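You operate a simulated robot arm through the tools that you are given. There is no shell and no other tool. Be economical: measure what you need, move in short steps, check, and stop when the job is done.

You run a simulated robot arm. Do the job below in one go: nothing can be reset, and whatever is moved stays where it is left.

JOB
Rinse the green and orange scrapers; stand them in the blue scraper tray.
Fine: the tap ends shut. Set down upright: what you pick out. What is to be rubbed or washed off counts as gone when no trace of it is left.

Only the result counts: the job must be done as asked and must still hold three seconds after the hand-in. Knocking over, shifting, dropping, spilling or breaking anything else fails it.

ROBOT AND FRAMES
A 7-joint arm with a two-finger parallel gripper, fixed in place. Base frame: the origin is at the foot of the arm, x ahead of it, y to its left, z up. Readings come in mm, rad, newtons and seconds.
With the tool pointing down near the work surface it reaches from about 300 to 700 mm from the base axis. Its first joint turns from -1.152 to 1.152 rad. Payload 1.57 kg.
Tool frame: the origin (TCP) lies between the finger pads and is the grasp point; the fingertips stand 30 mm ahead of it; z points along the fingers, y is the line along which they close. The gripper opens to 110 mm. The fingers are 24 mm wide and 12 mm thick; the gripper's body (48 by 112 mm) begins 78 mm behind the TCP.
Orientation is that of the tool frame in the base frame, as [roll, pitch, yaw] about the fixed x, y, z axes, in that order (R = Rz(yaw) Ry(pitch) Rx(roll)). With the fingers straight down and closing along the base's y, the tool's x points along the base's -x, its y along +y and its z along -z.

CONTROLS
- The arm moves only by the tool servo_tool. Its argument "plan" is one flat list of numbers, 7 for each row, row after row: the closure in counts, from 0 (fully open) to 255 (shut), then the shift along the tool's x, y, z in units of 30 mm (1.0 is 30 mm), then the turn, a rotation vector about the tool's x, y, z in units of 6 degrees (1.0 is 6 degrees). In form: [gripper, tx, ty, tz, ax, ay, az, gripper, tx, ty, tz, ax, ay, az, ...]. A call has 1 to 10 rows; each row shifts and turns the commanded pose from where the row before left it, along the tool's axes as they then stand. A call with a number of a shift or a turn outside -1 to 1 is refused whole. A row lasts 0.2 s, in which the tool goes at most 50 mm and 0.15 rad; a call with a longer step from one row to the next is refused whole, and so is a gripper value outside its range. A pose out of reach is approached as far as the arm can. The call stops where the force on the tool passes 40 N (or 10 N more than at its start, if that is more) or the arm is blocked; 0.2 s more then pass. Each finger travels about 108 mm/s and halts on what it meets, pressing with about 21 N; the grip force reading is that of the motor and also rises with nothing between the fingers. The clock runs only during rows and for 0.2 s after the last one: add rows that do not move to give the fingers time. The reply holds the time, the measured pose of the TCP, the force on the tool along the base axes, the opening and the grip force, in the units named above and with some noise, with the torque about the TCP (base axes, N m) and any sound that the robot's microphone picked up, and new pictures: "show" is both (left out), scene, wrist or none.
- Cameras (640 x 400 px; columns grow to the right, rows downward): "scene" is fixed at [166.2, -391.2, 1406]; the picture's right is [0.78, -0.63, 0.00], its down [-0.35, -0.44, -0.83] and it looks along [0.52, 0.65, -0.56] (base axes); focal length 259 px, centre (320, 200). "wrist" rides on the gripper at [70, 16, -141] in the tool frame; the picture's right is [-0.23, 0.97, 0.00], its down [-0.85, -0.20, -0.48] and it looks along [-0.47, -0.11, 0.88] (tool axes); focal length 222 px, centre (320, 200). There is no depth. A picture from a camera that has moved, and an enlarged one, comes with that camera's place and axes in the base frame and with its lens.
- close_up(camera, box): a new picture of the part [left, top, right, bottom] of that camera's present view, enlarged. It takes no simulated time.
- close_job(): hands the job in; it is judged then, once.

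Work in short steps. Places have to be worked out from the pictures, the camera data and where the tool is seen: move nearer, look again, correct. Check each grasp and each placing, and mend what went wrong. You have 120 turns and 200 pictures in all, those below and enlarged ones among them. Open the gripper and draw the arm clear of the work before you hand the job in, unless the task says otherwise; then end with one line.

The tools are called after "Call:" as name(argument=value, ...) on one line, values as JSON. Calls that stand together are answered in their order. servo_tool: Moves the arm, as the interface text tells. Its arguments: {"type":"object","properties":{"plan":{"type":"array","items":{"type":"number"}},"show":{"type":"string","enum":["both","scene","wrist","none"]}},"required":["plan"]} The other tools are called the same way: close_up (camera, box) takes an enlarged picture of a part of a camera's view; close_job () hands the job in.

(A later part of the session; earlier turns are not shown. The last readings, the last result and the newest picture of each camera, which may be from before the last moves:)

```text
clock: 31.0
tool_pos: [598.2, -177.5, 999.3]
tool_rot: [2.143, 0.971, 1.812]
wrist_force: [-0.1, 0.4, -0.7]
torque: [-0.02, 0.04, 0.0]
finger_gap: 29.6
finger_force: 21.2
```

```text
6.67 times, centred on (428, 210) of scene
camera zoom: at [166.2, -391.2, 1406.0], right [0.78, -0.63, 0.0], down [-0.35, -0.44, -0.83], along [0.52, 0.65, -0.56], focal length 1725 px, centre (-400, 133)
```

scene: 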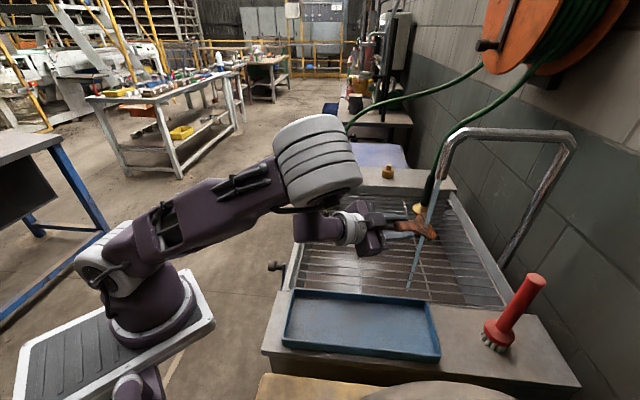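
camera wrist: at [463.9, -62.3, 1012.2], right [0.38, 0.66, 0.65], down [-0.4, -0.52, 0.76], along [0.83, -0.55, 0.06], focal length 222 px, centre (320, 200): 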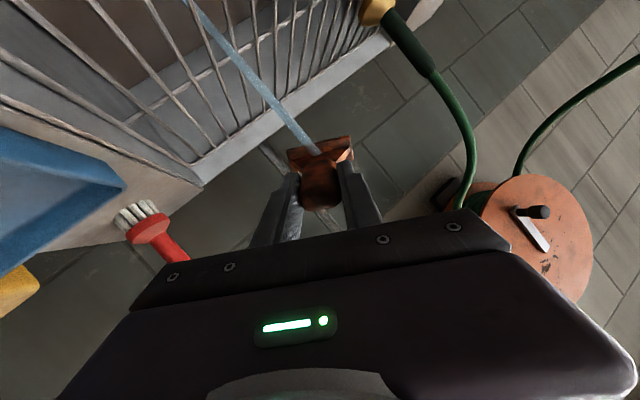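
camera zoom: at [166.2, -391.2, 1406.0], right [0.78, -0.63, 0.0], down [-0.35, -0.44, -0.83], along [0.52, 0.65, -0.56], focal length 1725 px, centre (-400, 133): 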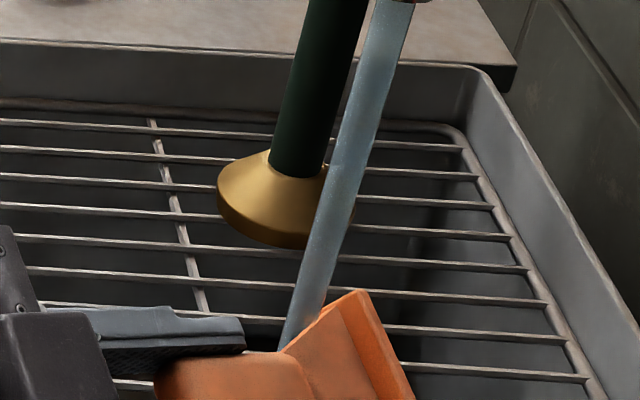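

It cleans fast. I'll recentre, run the stream along the handle, then view.

Call:
servo_tool(plan=[255, 0, 0.35, 0, 0, 0, 0, 255, 0, 0.35, 0, 0, 0, 0, 255, 0, 0.35, 0, 0, 0, 0, 255, 0, 0, 0.4, 0, 0, 0, 255, 0, 0, 0.4, 0, 0, 0, 255, 0, 0.2, 0.2, 0, 0, 0, 255, 0, -0.4, 0, 0, 0, 0, 255, 0, 0.2, 0, 0, 0, 0], show="both")

Call:
close_up(camera="scene", box=[380, 180, 476, 240])

Call:
close_up(camera="wrist", box=[260, 120, 388, 220])

```text
clock: 32.8
tool_pos: [636.8, -160.2, 1004.1]
tool_rot: [2.146, 0.971, 1.812]
wrist_force: [-0.5, -0.3, -1.1]
torque: [0.03, 0.05, 0.01]
finger_gap: 29.4
finger_force: 21.1
camera wrist: at [503.4, -74.8, 998.1], right [0.38, 0.66, 0.65], down [-0.4, -0.52, 0.76], along [0.83, -0.55, 0.06], focal length 222 px, centre (320, 200)
```

scene: 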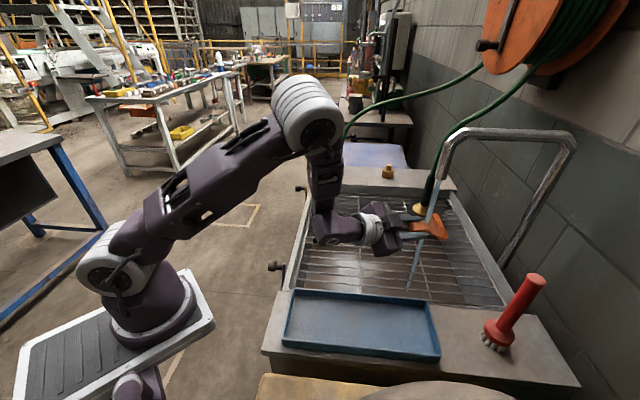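
wrist: 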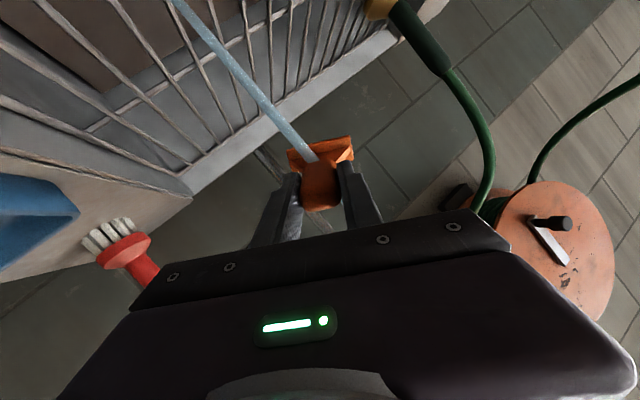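

```text
6.67 times, centred on (428, 210) of scene
camera zoom: at [166.2, -391.3, 1406.0], right [0.78, -0.63, 0.0], down [-0.35, -0.44, -0.83], along [0.52, 0.65, -0.56], focal length 1725 px, centre (-400, 133)
```

zoom: 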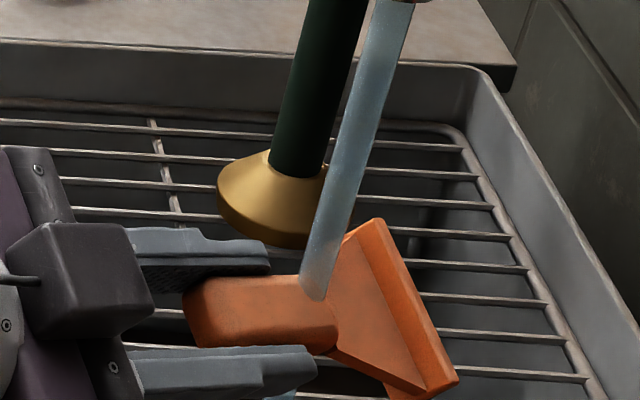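

```text
4.00 times, centred on (324, 170) of wrist
camera zoom: at [503.4, -74.8, 998.1], right [0.38, 0.66, 0.65], down [-0.4, -0.52, 0.76], along [0.83, -0.55, 0.06], focal length 888 px, centre (304, 320)
```

zoom: 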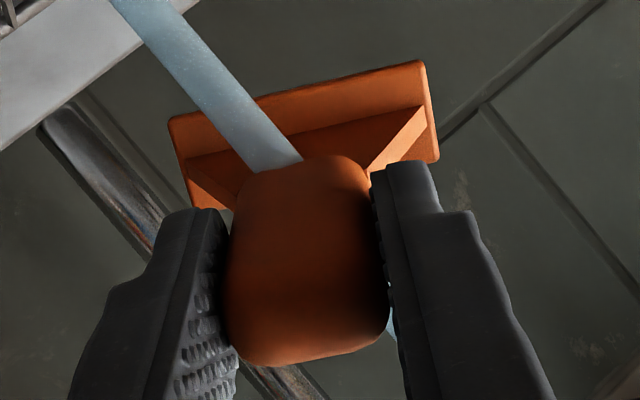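

Both the upper side and the wrist-facing underside look clean, so dirt fades globally. A faint tint remains on the handle, so I'll keep it in the stream longer.

Call:
servo_tool(plan=[255, 0, 0, 0, 0, 0, 0, 255, 0, 0, 0, 0, 0, 0, 255, 0, 0, 0.3, 0, 0, 0, 255, 0, 0, 0, 0, 0, 0, 255, 0, 0.2, 0, 0, 0, 0, 255, 0, -0.4, 0, 0, 0, 0, 255, 0, 0.2, 0, 0, 0, 0, 255, 0, 0, -0.5, 0, 0, 0, 255, 0, 0, -0.5, 0, 0, 0, 255, 0, 0, 0, 0, 0, 0], show="none")

Call:
close_up(camera="scene", box=[380, 180, 476, 240])

Call:
close_up(camera="wrist", box=[260, 120, 388, 220])

```text
clock: 35.0
tool_pos: [616.8, -153.7, 1012.0]
tool_rot: [2.148, 0.97, 1.812]
wrist_force: [0.4, -0.4, -0.6]
torque: [0.0, 0.04, -0.04]
finger_gap: 29.6
finger_force: 21.2
```

```text
6.67 times, centred on (428, 210) of scene
camera zoom: at [166.2, -391.2, 1406.0], right [0.78, -0.63, 0.0], down [-0.35, -0.44, -0.83], along [0.52, 0.65, -0.56], focal length 1725 px, centre (-400, 133)
```

zoom: 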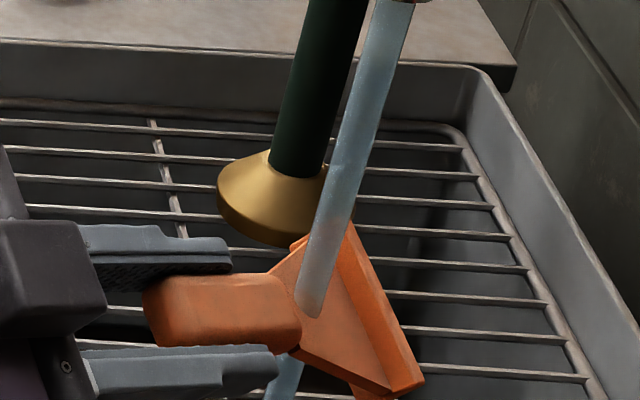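

```text
4.00 times, centred on (324, 170) of wrist
camera zoom: at [484.6, -69.7, 1005.2], right [0.38, 0.66, 0.65], down [-0.4, -0.52, 0.76], along [0.83, -0.55, 0.06], focal length 888 px, centre (304, 320)
```

zoom: 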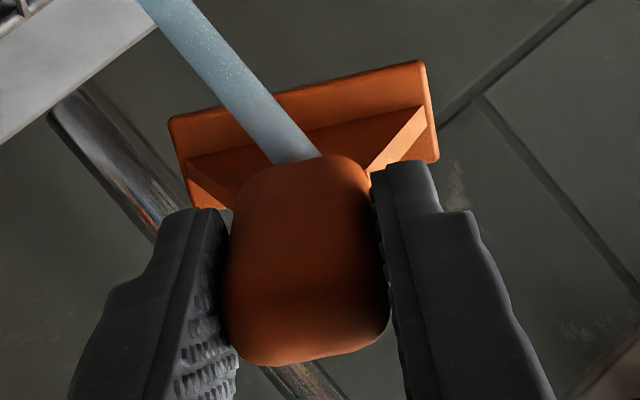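

Orange looks clean. I'll back out of the stream and untilt.

Call:
servo_tool(plan=[255, 0, 0, 0.5, 0, 0, 0, 255, 0, 0, 0, 0, 0, 0, 255, 0, 0, -1, 0, 0, 0, 255, 0, 0, -1, 0, 0, 0, 255, 0, 0, -1, 0, 0, 0, 255, 0, 0, -0.6, 0, 0, 0, 255, 0, 0, 0, 0.5, 0.866, 0, 255, 0, 0, 0, 0.5, 0.866, 0, 255, 0, 0, 0, 0.5, 0.866, 0, 255, 0, 0, 0, 0.5, 0.866, 0], show="none")

Call:
servo_tool(plan=[255, 0, 0, 0, 0.5, 0.866, 0, 255, 0, 0, 0, 0.5, 0.866, 0, 255, 0, 0, 0, 0.5, 0.866, 0, 255, 0, 0, 0, 0.5, 0.866, 0, 255, 0, 0, 0, 0.5, 0.866, 0, 255, 0, 0, 0, 0.5, 0.866, 0, 255, 0, 0, 0, 0.5, 0.866, 0, 255, 0, 0, 0, 0.5, 0.866, 0], show="both")

```text
clock: 37.2
tool_pos: [548.2, -136.4, 1033.7]
tool_rot: [2.635, 0.702, 2.18]
wrist_force: [-1.1, -0.4, -0.9]
torque: [0.0, 0.04, 0.03]
finger_gap: 29.7
finger_force: 20.8
out of reach, approached as far as the arm can: row 6
```

```text
clock: 39.0
tool_pos: [547.2, -135.4, 1032.8]
tool_rot: [-3.14, 0.001, 2.37]
wrist_force: [0.2, 0.5, -1.3]
torque: [0.01, -0.02, -0.01]
finger_gap: 29.7
finger_force: 20.8
camera wrist: at [509.7, -75.1, 1174.3], right [0.84, 0.54, 0.0], down [0.47, -0.74, 0.48], along [0.26, -0.41, -0.88], focal length 222 px, centre (320, 200)
```

scene: 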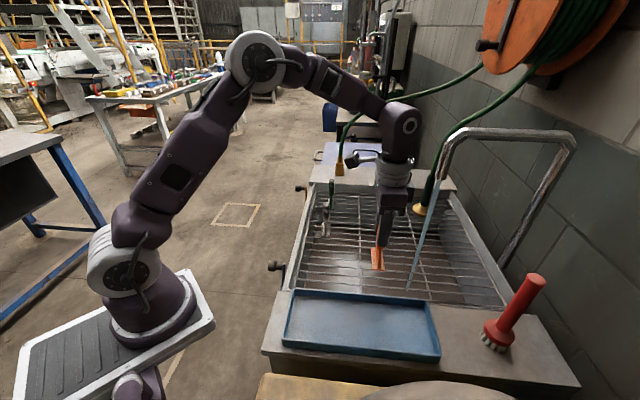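
wrist: 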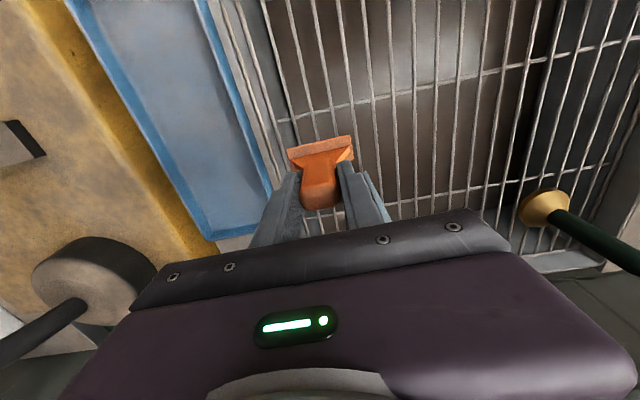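

Vertical and clean. I'll move over the tray toward (466,-253) at height.

Call:
servo_tool(plan=[255, -0.15, -0.94, 0, 0, 0, 0, 255, -0.15, -0.94, 0, 0, 0, 0, 255, -0.15, -0.94, 0, 0, 0, 0, 255, -0.15, -0.94, 0, 0, 0, 0, 255, -0.15, -0.94, 0, 0, 0, 0], show="both")

```text
clock: 40.2
tool_pos: [462.4, -250.8, 1035.1]
tool_rot: [-3.14, 0.001, 2.371]
wrist_force: [-0.6, -1.3, -0.2]
torque: [-0.02, 0.0, 0.01]
finger_gap: 29.9
finger_force: 20.7
camera wrist: at [424.9, -191.1, 1175.8], right [0.84, 0.54, 0.0], down [0.47, -0.74, 0.48], along [0.26, -0.41, -0.88], focal length 222 px, centre (320, 200)
```

scene: 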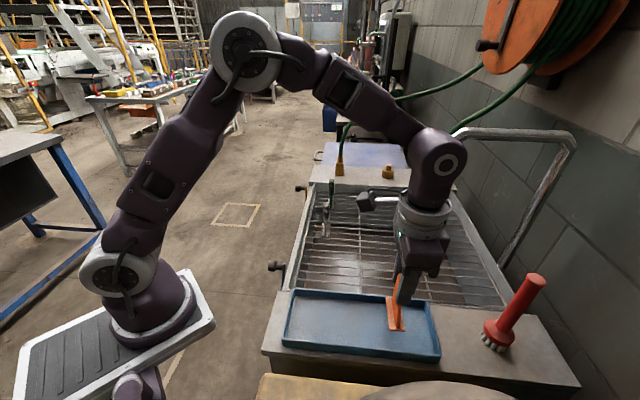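
wrist: 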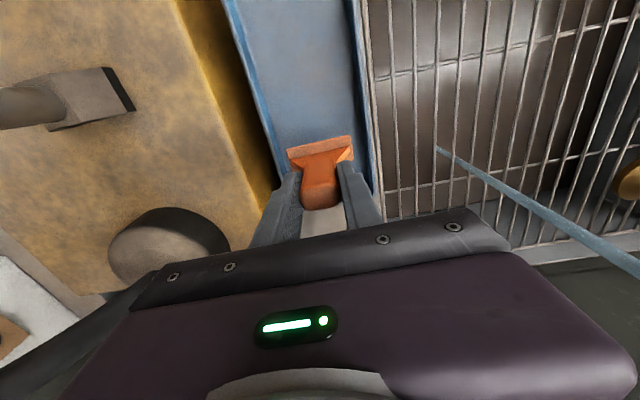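

Centred across the tray (within ~4 mm). I'll descend to just above the floor.

Call:
servo_tool(plan=[255, 0, 0, 0.8, 0, 0, 0, 255, 0, 0, 0.8, 0, 0, 0, 255, 0, 0, 0.5, 0, 0, 0], show="both")

Call:
close_up(camera="scene", box=[360, 270, 456, 360])

```text
clock: 41.0
tool_pos: [465.8, -254.0, 972.8]
tool_rot: [-3.141, 0.006, 2.369]
wrist_force: [0.3, -0.3, 19.5]
torque: [-0.05, -0.12, -0.04]
finger_gap: 29.8
finger_force: 21.5
camera wrist: at [427.1, -192.4, 1113.8], right [0.84, 0.54, 0.0], down [0.47, -0.74, 0.48], along [0.26, -0.41, -0.88], focal length 222 px, centre (320, 200)
```

scene: 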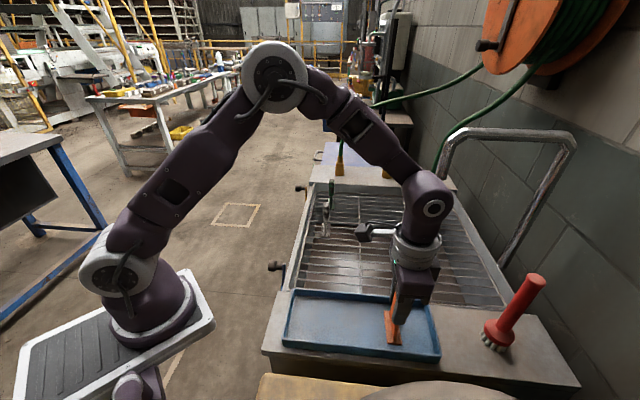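
wrist: 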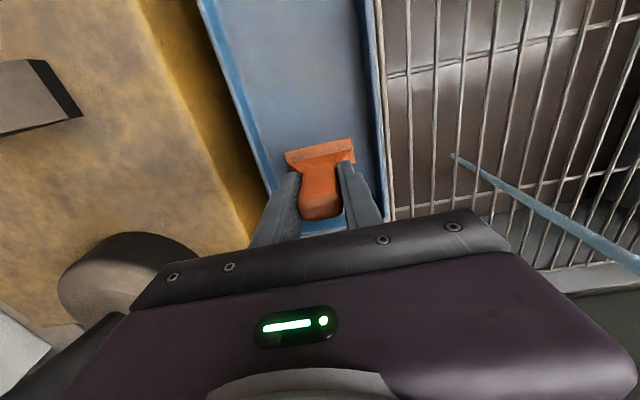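

```text
4.44 times, centred on (408, 315) of scene
camera zoom: at [165.9, -391.1, 1406.1], right [0.78, -0.63, 0.0], down [-0.35, -0.44, -0.83], along [0.52, 0.65, -0.56], focal length 1150 px, centre (-71, -311)
```

zoom: 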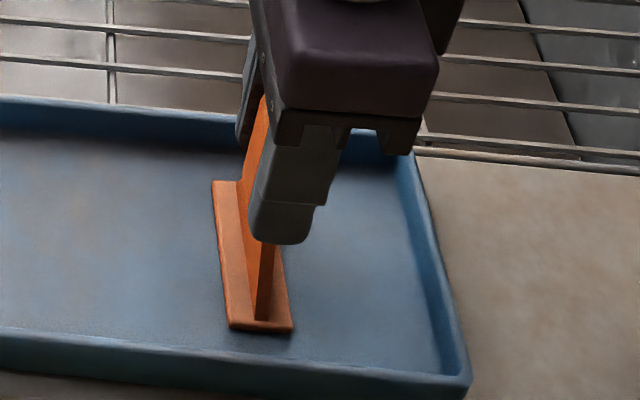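

Contact with the tray floor (19.5 N) and the foot sits flat. I'll ease up slightly, open, and rise.

Call:
servo_tool(plan=[255, 0, 0, -0.06, 0, 0, 0, 220, 0, 0, 0, 0, 0, 0, 150, 0, 0, 0, 0, 0, 0, 60, 0, 0, 0, 0, 0, 0, 60, 0, 0, 0, 0, 0, 0, 60, 0, 0, -0.8, 0, 0, 0, 60, 0, 0, -1, 0, 0, 0, 60, 0, 0, -1, 0, 0, 0], show="both")

Call:
close_up(camera="scene", box=[360, 250, 456, 360])

Call:
close_up(camera="wrist", box=[260, 100, 388, 220])

```text
clock: 42.8
tool_pos: [463.9, -252.9, 1057.1]
tool_rot: [-3.139, 0.001, 2.367]
wrist_force: [-0.1, 0.0, -0.3]
torque: [0.0, -0.01, -0.01]
finger_gap: 84.2
finger_force: 0.0
camera wrist: at [426.0, -191.2, 1198.5], right [0.84, 0.54, 0.0], down [0.47, -0.74, 0.48], along [0.26, -0.41, -0.88], focal length 222 px, centre (320, 200)
```

scene: 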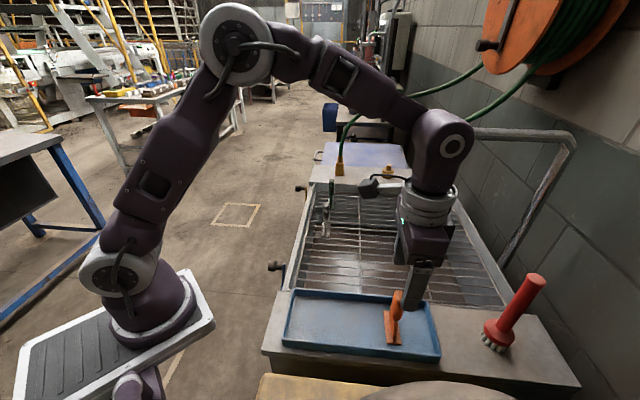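
wrist: 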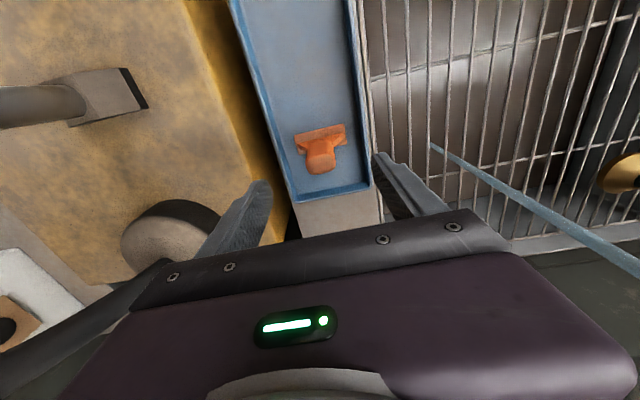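

```text
3.64 times, centred on (408, 305) of scene
camera zoom: at [166.2, -391.2, 1406.0], right [0.78, -0.63, 0.0], down [-0.35, -0.44, -0.83], along [0.52, 0.65, -0.56], focal length 941 px, centre (0, -182)
```

zoom: 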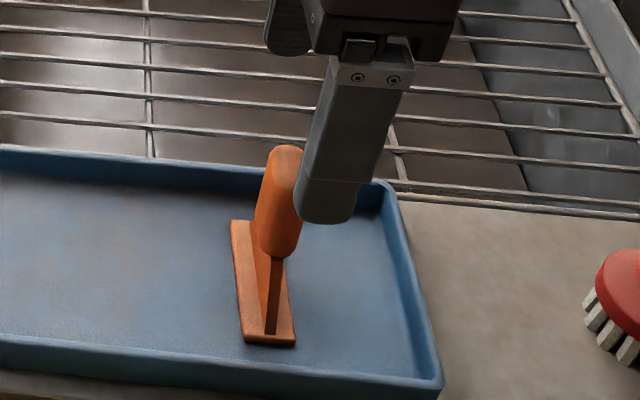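

```text
3.33 times, centred on (324, 160) of wrist
camera zoom: at [426.0, -191.2, 1198.5], right [0.84, 0.54, 0.0], down [0.47, -0.74, 0.48], along [0.26, -0.41, -0.88], focal length 740 px, centre (307, 333)
```

zoom: 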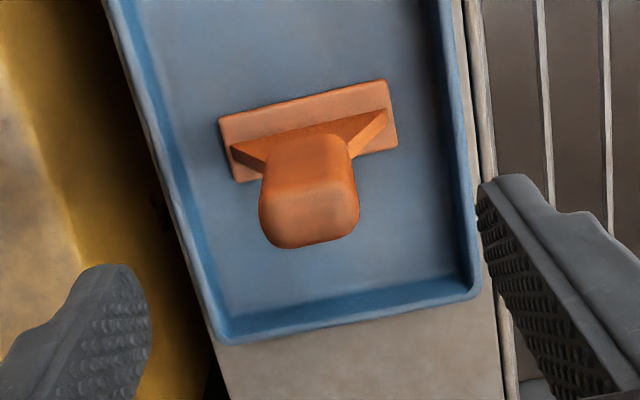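

Orange stands clean in the tray. Now go toward the green scraper near (692,201), stopping first at ~(640,150).

Call:
servo_tool(plan=[0, 0.37, 0.98, 0, 0, 0, 0, 0, 0.37, 0.98, 0, 0, 0, 0, 0, 0.37, 0.98, 0, 0, 0, 0, 0, 0.37, 0.98, 0, 0, 0, 0, 0, 0.37, 0.98, 0, 0, 0, 0, 0, 0.37, 0.98, 0, 0, 0, 0, 0, 0.37, 0.98, 0, 0, 0, 0, 0, 0.37, 0.98, 0, 0, 0, 0, 0, 0.37, 0.98, 0, 0, 0, 0, 0, 0.37, 0.98, 0, 0, 0, 0], show="none")

Call:
servo_tool(plan=[0, 0.37, 0.98, 0, 0, 0, 0, 0, 0.37, 0.98, 0, 0, 0, 0, 0, 0.37, 0.98, 0, 0, 0, 0, 0, 0.37, 0.98, 0, 0, 0, 0], show="both")

```text
clock: 45.0
tool_pos: [591.7, 35.6, 1055.1]
tool_rot: [-3.138, 0.001, 2.367]
wrist_force: [0.5, 0.4, 0.3]
torque: [0.0, -0.07, 0.01]
finger_gap: 110.2
finger_force: 0.0
```

```text
clock: 46.0
tool_pos: [643.9, 150.8, 1052.7]
tool_rot: [-3.138, 0.002, 2.37]
wrist_force: [-0.3, 0.3, -0.5]
torque: [0.01, 0.0, 0.02]
finger_gap: 109.8
finger_force: 0.0
camera wrist: at [606.1, 212.5, 1193.9], right [0.84, 0.54, 0.0], down [0.47, -0.74, 0.48], along [0.26, -0.41, -0.88], focal length 222 px, centre (320, 200)
```

scene: 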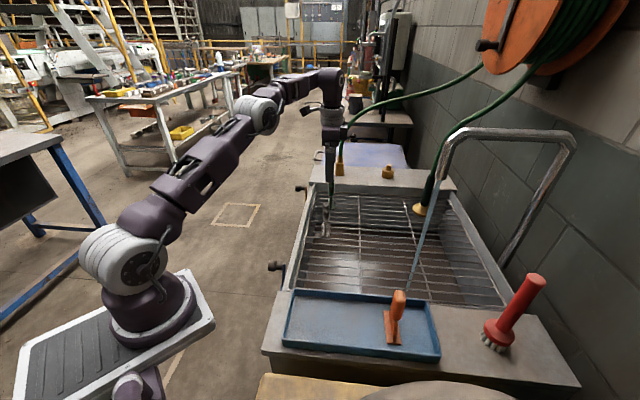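
wrist: 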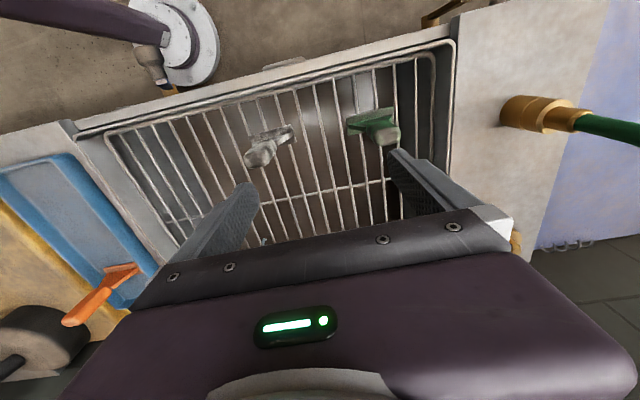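

Green handle at ~(695,205). I'll align above it.

Call:
servo_tool(plan=[60, 0.03, 0.83, 0, 0, 0, 0, 60, 0, 0.83, 0, 0, 0, 0, 60, 0, 0.83, 0, 0, 0, 0, 60, 0, 0, 0.8, 0, 0, 0], show="wrist")

```text
clock: 47.0
tool_pos: [643.8, 174.7, 1025.9]
tool_rot: [-3.138, 0.002, 2.37]
wrist_force: [-0.3, -0.1, -0.6]
torque: [0.03, -0.01, 0.02]
finger_gap: 84.2
finger_force: 0.1
out of reach, approached as far as the arm can: row 1, 2, 3
camera wrist: at [605.2, 235.7, 1167.0], right [0.84, 0.54, 0.0], down [0.47, -0.74, 0.48], along [0.26, -0.41, -0.88], focal length 222 px, centre (320, 200)
```

wrist: 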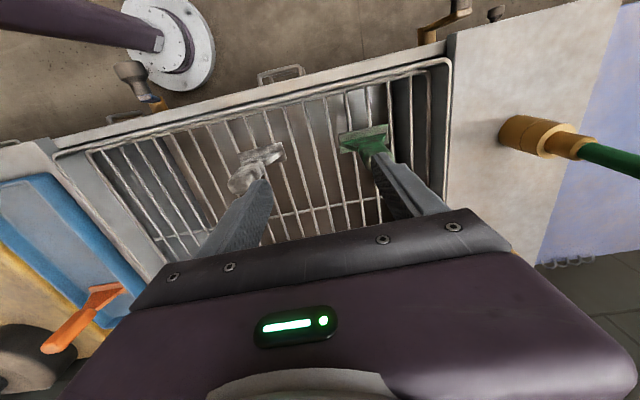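

Vertical reach ends before green, so I'll approach tilted along u with the fingers closing across the plate. First I yaw by +90° in place, above the scraper tops.

Call:
servo_tool(plan=[60, 0, -0.5, -0.5, 0, 0, -1, 60, 0, 0, 0, 0, 0, -1, 60, 0, 0, 0, 0, 0, -1, 60, 0, 0, 0, 0, 0, -1, 60, 0, 0, 0, 0, 0, -1, 60, 0, 0, 0, 0, 0, -1, 60, 0, 0, 0, 0, 0, -1, 60, 0, 0, 0, 0, 0, -1, 60, 0, 0, 0, 0, 0, -1, 60, 0, 0, 0, 0, 0, -1], show="none")

Call:
servo_tool(plan=[60, 0, 0, 0, 0, 0, -1, 60, 0, 0, 0, 0, 0, -1, 60, 0, 0, 0, 0, 0, -1, 60, 0, 0, 0, 0, 0, -1, 60, 0, 0, 0, 0, 0, -1, 60, 0, 0, 0, 0, -1, 0, 60, 0, 0, 0, 0, -1, 0, 60, 0, 0, 0, 0, -1, 0, 60, 0, 0, 0, 0, -1, 0], show="both")

```text
clock: 49.2
tool_pos: [633.5, 161.5, 1042.7]
tool_rot: [-3.14, 0.0, -2.865]
wrist_force: [0.3, 0.1, 0.3]
torque: [-0.01, 0.0, -0.01]
finger_gap: 84.3
finger_force: 0.1
```

```text
clock: 51.2
tool_pos: [634.9, 159.6, 1043.7]
tool_rot: [-3.138, 0.42, -2.341]
wrist_force: [0.5, -0.7, -0.5]
torque: [0.0, 0.0, 0.02]
finger_gap: 83.8
finger_force: 0.1
camera wrist: at [538.6, 85.9, 1145.0], right [-0.55, 0.83, 0.09], down [0.55, 0.28, 0.79], along [0.63, 0.48, -0.61], focal length 222 px, centre (320, 200)
```

scene: 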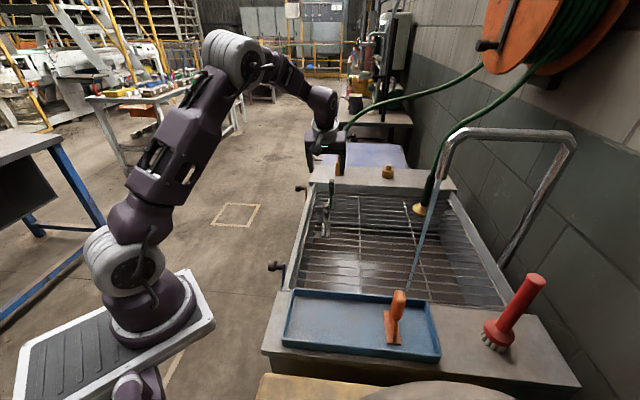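
wrist: 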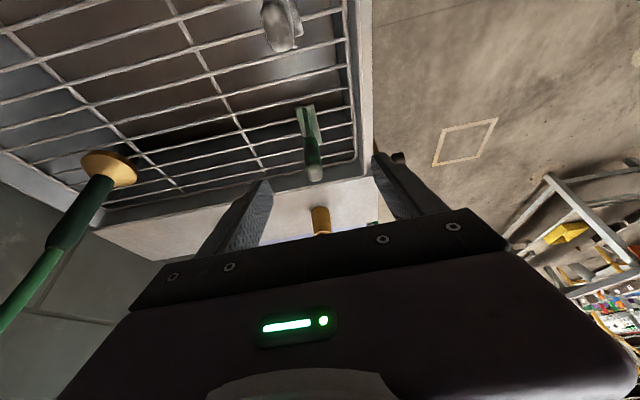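

Green handle is at ~(693,202). I'll line up on the approach axis and go in partway.

Call:
servo_tool(plan=[60, -0.7, -0.39, 0.5, 0, 0, 0, 60, 0, 0, 0.8, 0, 0, 0, 60, 0, 0, 0.8, 0, 0, 0], show="both")

```text
clock: 52.0
tool_pos: [673.6, 187.4, 990.4]
tool_rot: [-3.137, 0.418, -2.342]
wrist_force: [0.0, 0.2, 0.4]
torque: [-0.02, 0.02, -0.01]
finger_gap: 84.2
finger_force: 0.1
camera wrist: at [577.6, 111.7, 1092.3], right [-0.55, 0.83, 0.09], down [0.55, 0.28, 0.79], along [0.63, 0.48, -0.61], focal length 222 px, centre (320, 200)
```

scene: 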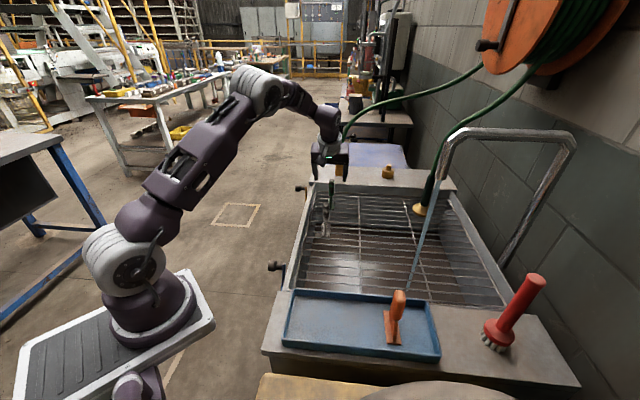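
wrist: 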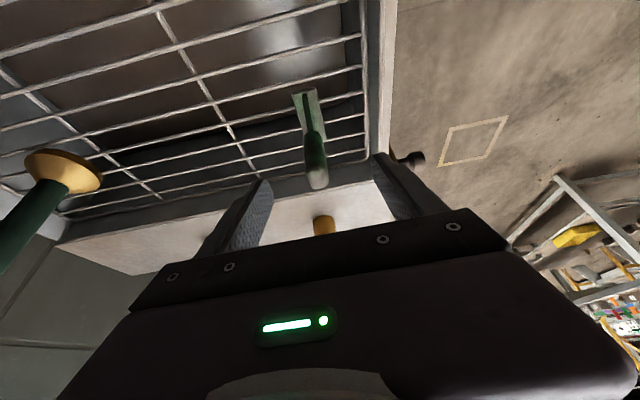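

Call:
servo_tool(plan=[60, -0.07, -0.21, 0, 0, 0, 0, 60, 0, 0, 0.9, 0, 0, 0, 60, 0, 0, 0.9, 0, 0, 0, 60, 0, 0, 0, 0, 0, 0], show="both")

Call:
close_up(camera="scene", box=[280, 160, 376, 240])

```text
clock: 53.0
tool_pos: [695.3, 197.9, 945.4]
tool_rot: [-3.138, 0.417, -2.342]
wrist_force: [0.0, -0.6, -0.3]
torque: [-0.02, 0.0, 0.03]
finger_gap: 84.4
finger_force: 0.0
camera wrist: at [599.9, 122.8, 1046.0], right [-0.55, 0.83, 0.09], down [0.55, 0.28, 0.78], along [0.62, 0.48, -0.61], focal length 222 px, centre (320, 200)
```

scene: 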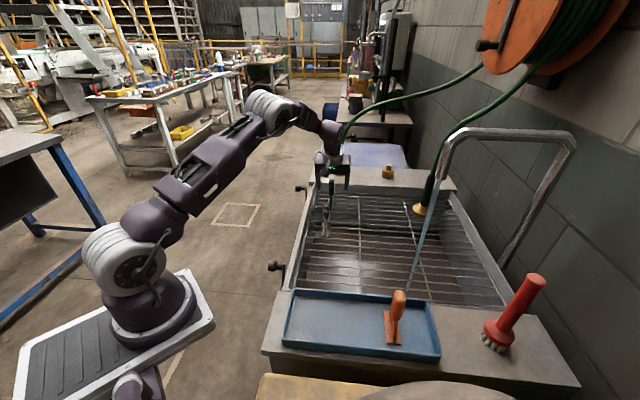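
wrist: 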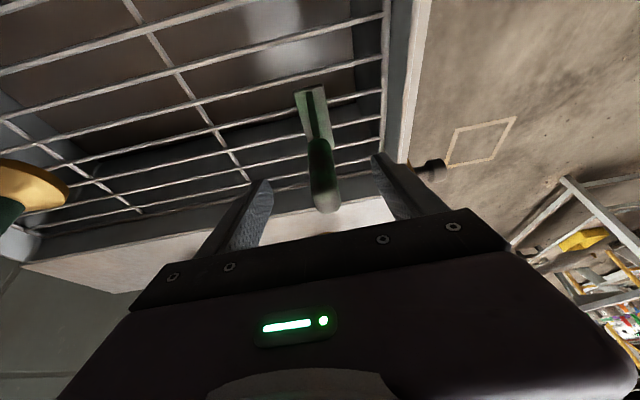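

```text
5.00 times, centred on (328, 200) of scene
camera zoom: at [166.2, -391.2, 1406.0], right [0.78, -0.63, 0.0], down [-0.35, -0.44, -0.83], along [0.52, 0.65, -0.56], focal length 1294 px, centre (280, 200)
```

zoom: 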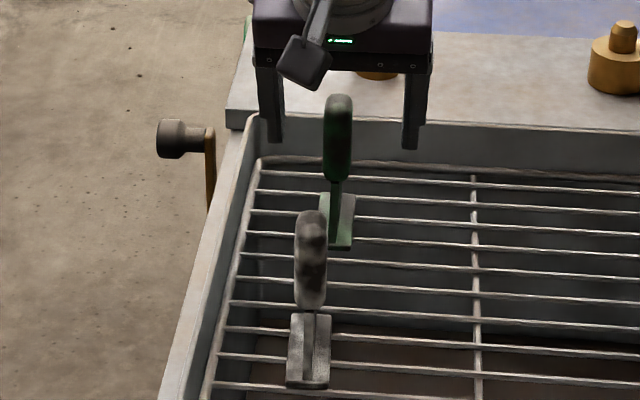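

Well centred. Close and lift.

Call:
servo_tool(plan=[60, 0, 0, 0.2, 0, 0, 0, 255, 0, 0, 0, 0, 0, 0, 255, 0, 0, 0, 0, 0, 0, 255, 0, 0, 0, 0, 0, 0, 255, 0, 0, 0, 0, 0, 0, 255, 0.2, 0, -0.4, 0, 0, 0, 255, 0.4, 0, -0.9, 0, 0, 0, 255, 0.4, 0, -0.9, 0, 0, 0, 255, 0.4, 0, -0.9, 0, 0, 0], show="both")

Call:
close_up(camera="scene", box=[280, 130, 376, 240])

```text
clock: 55.0
tool_pos: [642.2, 145.7, 1010.0]
tool_rot: [-3.141, 0.418, -2.342]
wrist_force: [0.2, -0.6, -1.2]
torque: [0.02, -0.01, 0.0]
finger_gap: 19.7
finger_force: 20.5
camera wrist: at [547.4, 71.3, 1110.1], right [-0.55, 0.83, 0.09], down [0.55, 0.28, 0.79], along [0.62, 0.48, -0.61], focal length 222 px, centre (320, 200)
```

scene: 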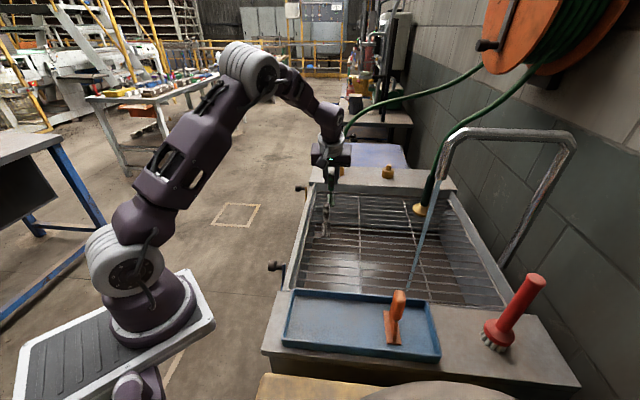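
wrist: 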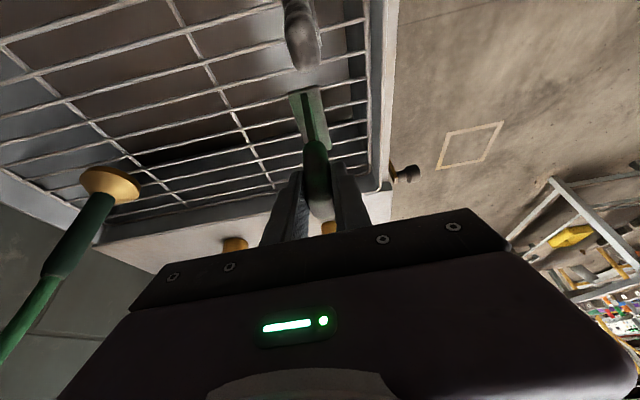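

```text
3.64 times, centred on (328, 185) of scene
camera zoom: at [166.2, -391.2, 1406.0], right [0.78, -0.63, 0.0], down [-0.35, -0.44, -0.83], along [0.52, 0.65, -0.56], focal length 941 px, centre (291, 254)
```

zoom: 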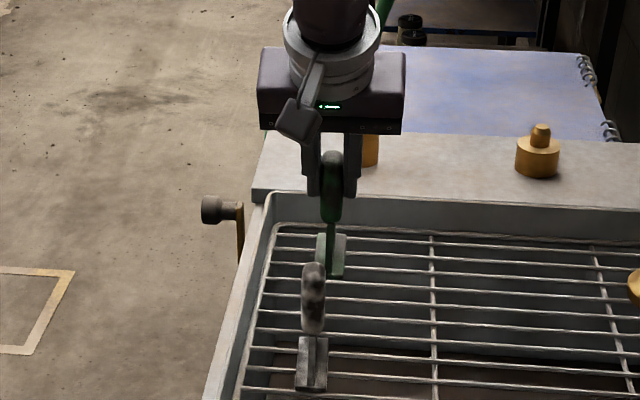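

Green is gripped (gap 19.7) and lifted. It's near the grey scraper, so I'll rise straight up first and then move over the grate away from it.

Call:
servo_tool(plan=[255, -0.32, 0, -0.71, 0, 0, 0, 255, -0.32, 0, -0.71, 0, 0, 0, 255, -0.32, 0, -0.71, 0, 0, 0], show="none")

Call:
servo_tool(plan=[255, 0.86, -0.35, -0.385, 0, 0, 0, 255, 0.86, -0.35, -0.385, 0, 0, 0, 255, 0.86, -0.35, -0.385, 0, 0, 0, 255, 0.86, -0.35, -0.385, 0, 0, 0, 255, 0.86, -0.35, -0.385, 0, 0, 0, 255, 0.86, -0.35, -0.385, 0, 0, 0, 255, 0.86, -0.35, -0.385, 0, 0, 0, 255, 0.86, -0.35, -0.385, 0, 0, 0, 255, 0.86, -0.35, -0.385, 0, 0, 0, 255, 0.86, -0.35, -0.385, 0, 0, 0], show="both")

```text
clock: 55.8
tool_pos: [643.6, 144.6, 1076.7]
tool_rot: [-3.139, 0.418, -2.343]
wrist_force: [0.5, 0.6, -0.6]
torque: [0.01, 0.04, 0.05]
finger_gap: 19.4
finger_force: 21.0
```

```text
clock: 58.0
tool_pos: [523.3, -131.0, 1079.8]
tool_rot: [-3.142, 0.417, -2.342]
wrist_force: [-0.6, -0.3, -1.4]
torque: [-0.01, 0.01, 0.01]
finger_gap: 19.7
finger_force: 21.1
camera wrist: at [426.8, -205.2, 1181.0], right [-0.55, 0.83, 0.09], down [0.55, 0.28, 0.78], along [0.62, 0.48, -0.61], focal length 222 px, centre (320, 200)
```

scene: 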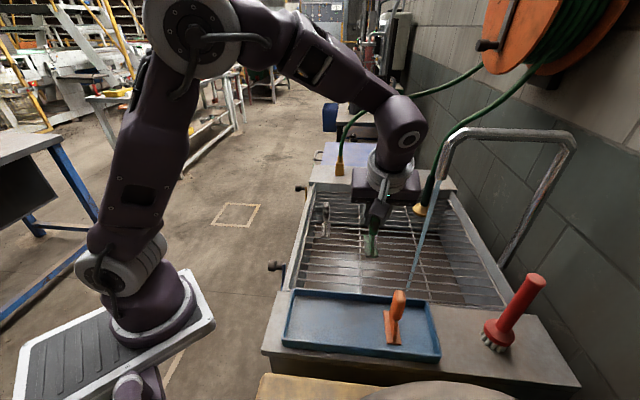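
wrist: 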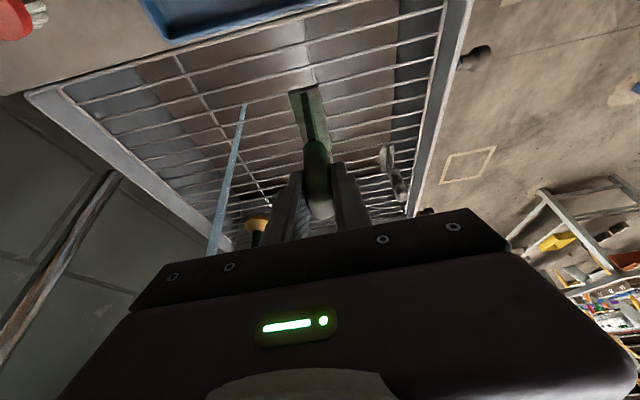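

Now rotate the heading about the vertical (−60°) so the tool faces the stream.

Call:
servo_tool(plan=[255, 0, 0, 0, 0.408, 0, 0.913, 255, 0, 0, 0, 0.408, 0, 0.913, 255, 0, 0, 0, 0.408, 0, 0.913, 255, 0, 0, 0, 0.408, 0, 0.913, 255, 0, 0, 0, 0.408, 0, 0.913, 255, 0, 0, 0, 0.408, 0, 0.913, 255, 0, 0, 0, 0.408, 0, 0.913, 255, 0, 0, 0, 0.408, 0, 0.913, 255, 0, 0, 0, 0.408, 0, 0.913, 255, 0, 0, 0, 0.408, 0, 0.913], show="none")

Call:
servo_tool(plan=[255, 0, 0, 0, 0, -1, 0, 255, 0, 0, 0, 0, -1, 0, 255, 0, 0, 0, 0, -1, 0, 255, 0, 0, 0, 0, -1, 0, 255, 0, 0, 0, 0, -1, 0, 255, 0, 0, 0, 0, -1, 0, 255, 0, 0, 0, 0, -1, 0], show="both")

```text
clock: 60.2
tool_pos: [522.2, -129.4, 1080.1]
tool_rot: [-3.139, 0.422, 2.891]
wrist_force: [0.1, 0.0, 0.2]
torque: [-0.01, 0.01, -0.01]
finger_gap: 19.9
finger_force: 21.0
```

```text
clock: 61.8
tool_pos: [521.4, -128.4, 1073.2]
tool_rot: [-3.118, 1.114, 2.919]
wrist_force: [0.6, -0.6, -0.9]
torque: [0.01, 0.02, 0.02]
finger_gap: 19.6
finger_force: 21.5
out of reach, approached as far as the arm can: row 7
camera wrist: at [373.3, -74.4, 1074.0], right [0.33, 0.92, 0.19], down [-0.1, -0.17, 0.98], along [0.94, -0.34, 0.03], focal length 222 px, centre (320, 200)
```

scene: 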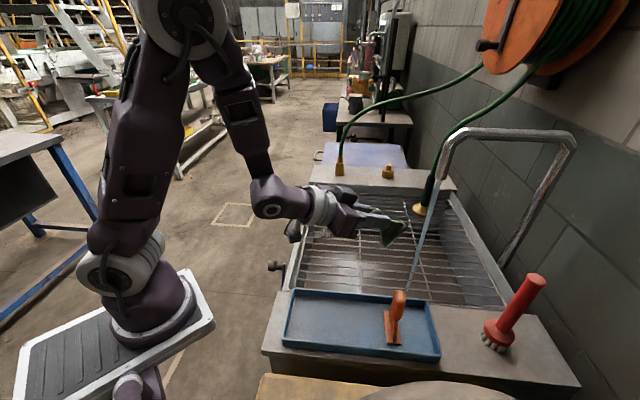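
wrist: 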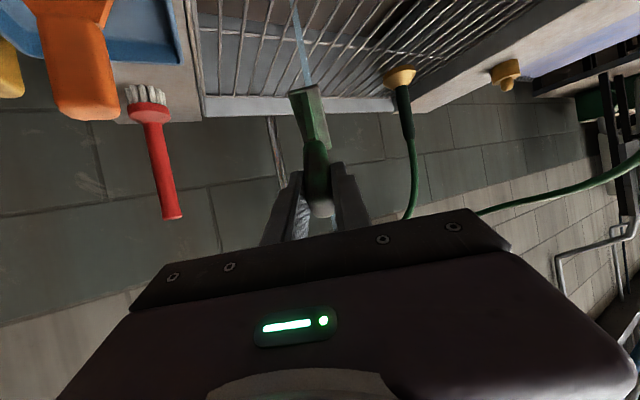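

Tool is tilted 64°, scraper ~40° off vertical; the stream is ~157 mm ahead along the heading. I'll advance so it hits the plate.

Call:
servo_tool(plan=[255, -0.08, -0.09, 0.91, 0, 0, 0, 255, -0.08, -0.09, 0.91, 0, 0, 0, 255, -0.08, -0.09, 0.91, 0, 0, 0, 255, -0.08, -0.09, 0.91, 0, 0, 0, 255, 0, 0, 0, 0, 0, 0, 255, 0, 0, 0, 0, 0, 0], show="both")

Call:
close_up(camera="scene", box=[380, 170, 476, 250])

```text
clock: 63.2
tool_pos: [622.2, -167.2, 1046.5]
tool_rot: [-3.133, 1.152, 2.899]
wrist_force: [0.5, -0.2, -1.1]
torque: [0.03, 0.05, 0.01]
finger_gap: 19.7
finger_force: 21.2
camera wrist: at [473.0, -112.2, 1039.5], right [0.33, 0.92, 0.2], down [-0.14, -0.17, 0.98], along [0.93, -0.35, 0.07], focal length 222 px, centre (320, 200)
```

scene: 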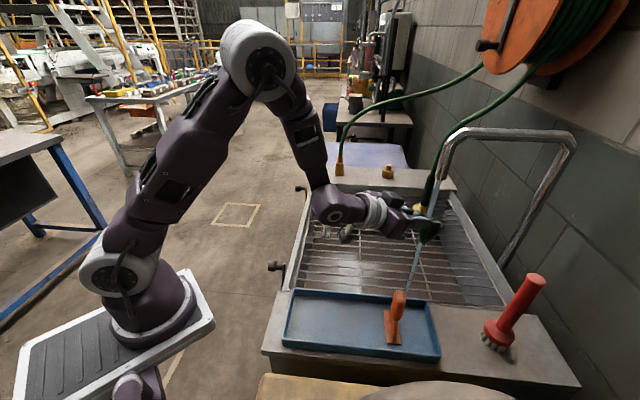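
wrist: 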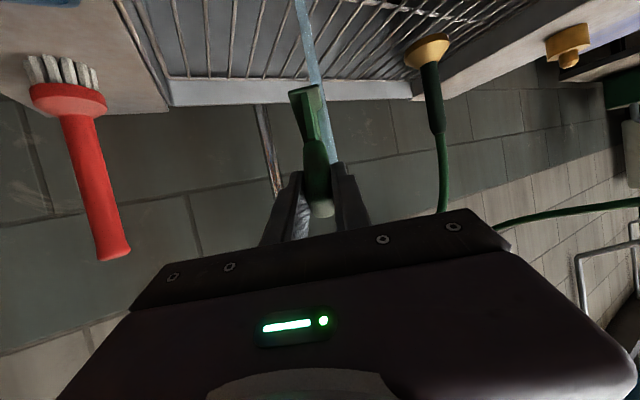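

```text
5.00 times, centred on (428, 210) of scene
camera zoom: at [166.2, -391.3, 1406.0], right [0.78, -0.63, 0.0], down [-0.35, -0.44, -0.83], along [0.52, 0.65, -0.56], focal length 1294 px, centre (-220, 150)
```

zoom: 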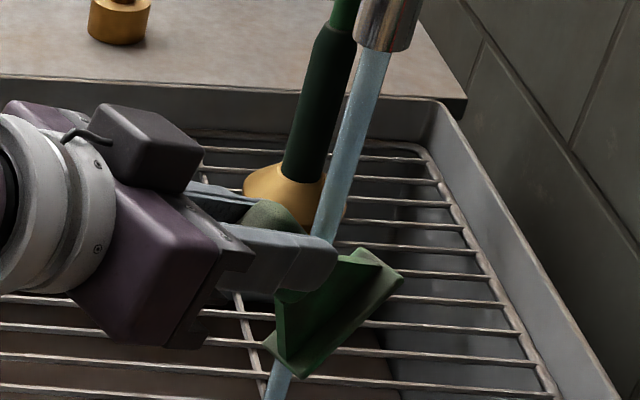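

The stream is passing ~8 mm to the +y side of the plate. I'll shift over and dwell with small sweeps.

Call:
servo_tool(plan=[255, 0, 0.25, 0, 0, 0, 0, 255, 0, 0, 0, 0, 0, 0, 255, 0, 0.15, 0, 0, 0, 0, 255, 0, -0.3, 0, 0, 0, 0, 255, 0, 0.15, 0.2, 0, 0, 0, 255, 0, 0, 0, 0, 0, 0, 255, 0, 0.15, 0, 0, 0, 0, 255, 0, -0.15, 0, 0, 0, 0, 255, 0, 0, 0, 0, 0, 0, 255, 0, 0, 0, 0, 0, 0], show="wrist")

Call:
close_up(camera="scene", box=[380, 170, 476, 250])

Call:
close_up(camera="wrist", box=[260, 60, 388, 220])

```text
clock: 65.4
tool_pos: [626.8, -158.7, 1042.5]
tool_rot: [-3.133, 1.153, 2.899]
wrist_force: [0.0, 0.0, -0.5]
torque: [-0.01, 0.03, -0.02]
finger_gap: 19.7
finger_force: 20.7
camera wrist: at [478.8, -105.0, 1036.0], right [0.33, 0.92, 0.2], down [-0.14, -0.17, 0.98], along [0.93, -0.35, 0.07], focal length 222 px, centre (320, 200)
```

wrist: 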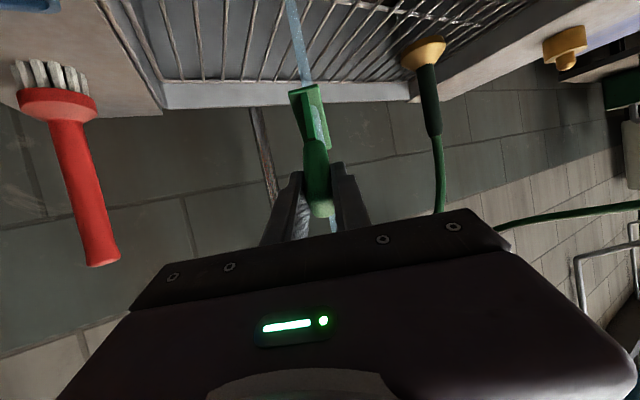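

```text
5.00 times, centred on (428, 210) of scene
camera zoom: at [166.2, -391.3, 1406.0], right [0.78, -0.63, 0.0], down [-0.35, -0.44, -0.83], along [0.52, 0.65, -0.56], focal length 1294 px, centre (-220, 150)
```

zoom: 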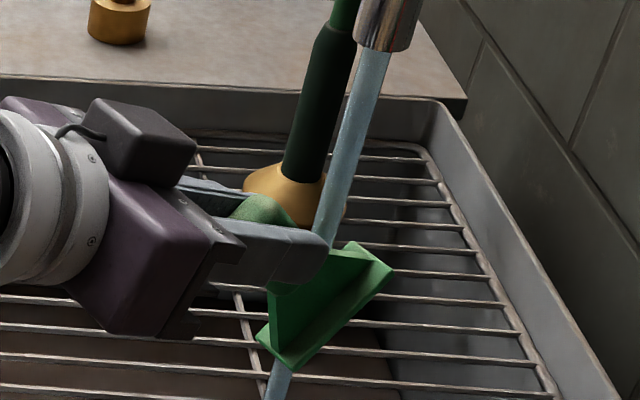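

```text
2.50 times, centred on (324, 140) of wrist
camera zoom: at [478.8, -105.0, 1036.0], right [0.33, 0.92, 0.2], down [-0.14, -0.17, 0.98], along [0.93, -0.35, 0.07], focal length 555 px, centre (310, 350)
```

zoom: 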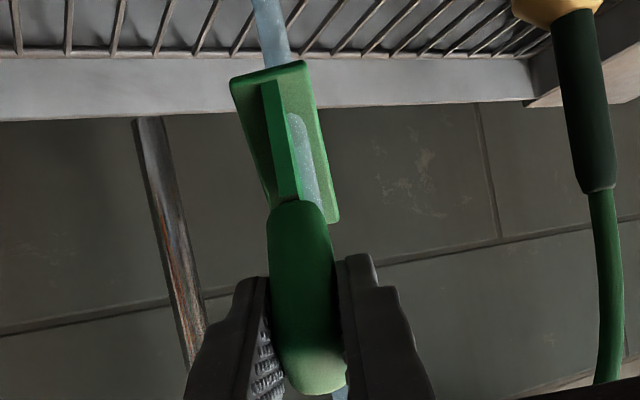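

Already mostly clean. I'll dwell longer, also letting the stream strike plate, neck and foot.

Call:
servo_tool(plan=[255, 0, 0.2, 0, 0, 0, 0, 255, 0, 0, 0, 0, 0, 0, 255, 0, 0.15, 0, 0, 0, 0, 255, -0.1, 0, 0.25, 0, 0, 0, 255, -0.1, 0, 0.25, 0, 0, 0, 255, 0, -0.2, 0, 0, 0, 0, 255, 0, -0.2, 0, 0, 0, 0, 255, 0.1, 0.2, -0.3, 0, 0, 0, 255, 0.1, 0, -0.3, 0, 0, 0, 255, 0, 0, 0, 0, 0, 0], show="none")

Call:
servo_tool(plan=[255, 0, 0, -0.3, 0, 0, 0, 255, 0, 0, 0, 0, 0, 0, 255, 0, 0, 0, 0, 0, 0, 255, 0, 0, 0, 0, 0, 0], show="wrist")

Call:
close_up(camera="scene", box=[380, 170, 476, 250])

Call:
close_up(camera="wrist", box=[260, 60, 388, 220])

```text
clock: 67.6
tool_pos: [624.2, -155.0, 1045.5]
tool_rot: [-3.133, 1.154, 2.9]
wrist_force: [-0.4, 0.2, -1.1]
torque: [0.06, 0.03, -0.02]
finger_gap: 19.6
finger_force: 21.2
```

```text
clock: 68.6
tool_pos: [616.0, -153.2, 1048.3]
tool_rot: [-3.134, 1.153, 2.9]
wrist_force: [-0.4, 0.7, -1.5]
torque: [-0.01, 0.03, -0.01]
finger_gap: 19.5
finger_force: 20.5
camera wrist: at [467.5, -98.0, 1041.6], right [0.33, 0.92, 0.2], down [-0.14, -0.17, 0.98], along [0.93, -0.35, 0.07], focal length 222 px, centre (320, 200)
```

wrist: 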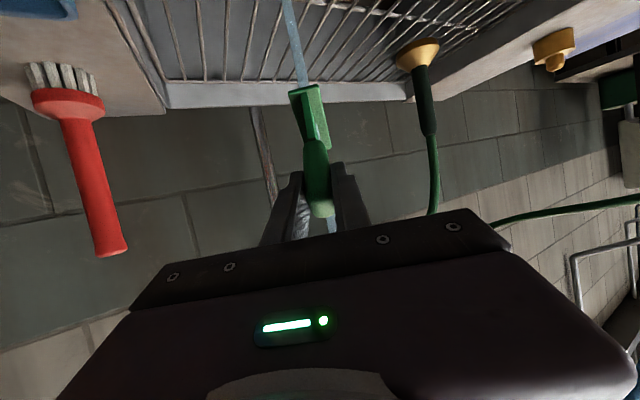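

```text
5.00 times, centred on (428, 210) of scene
camera zoom: at [166.2, -391.3, 1406.0], right [0.78, -0.63, 0.0], down [-0.35, -0.44, -0.83], along [0.52, 0.65, -0.56], focal length 1294 px, centre (-220, 150)
```

zoom: 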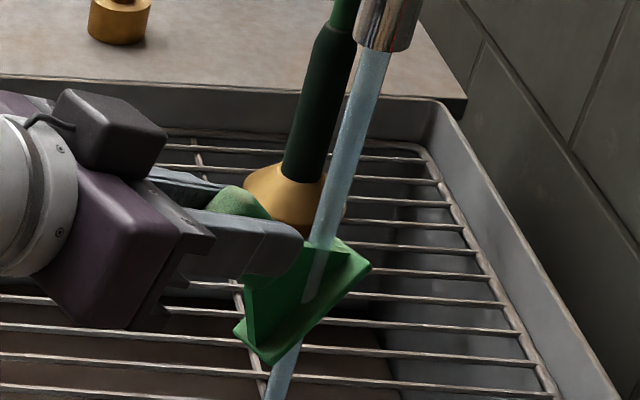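

```text
2.50 times, centred on (324, 140) of wrist
camera zoom: at [467.5, -98.0, 1041.6], right [0.33, 0.92, 0.2], down [-0.14, -0.17, 0.98], along [0.93, -0.35, 0.07], focal length 555 px, centre (310, 350)
```

zoom: 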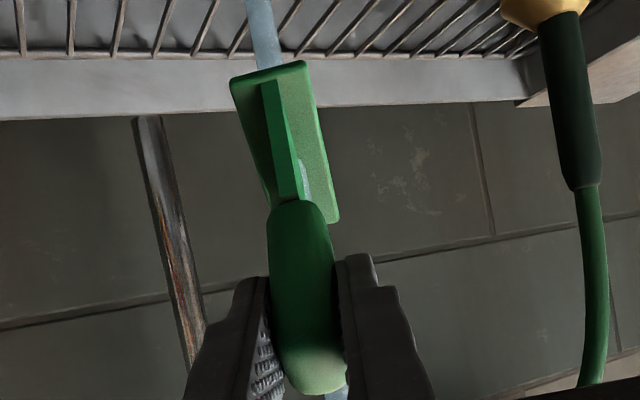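

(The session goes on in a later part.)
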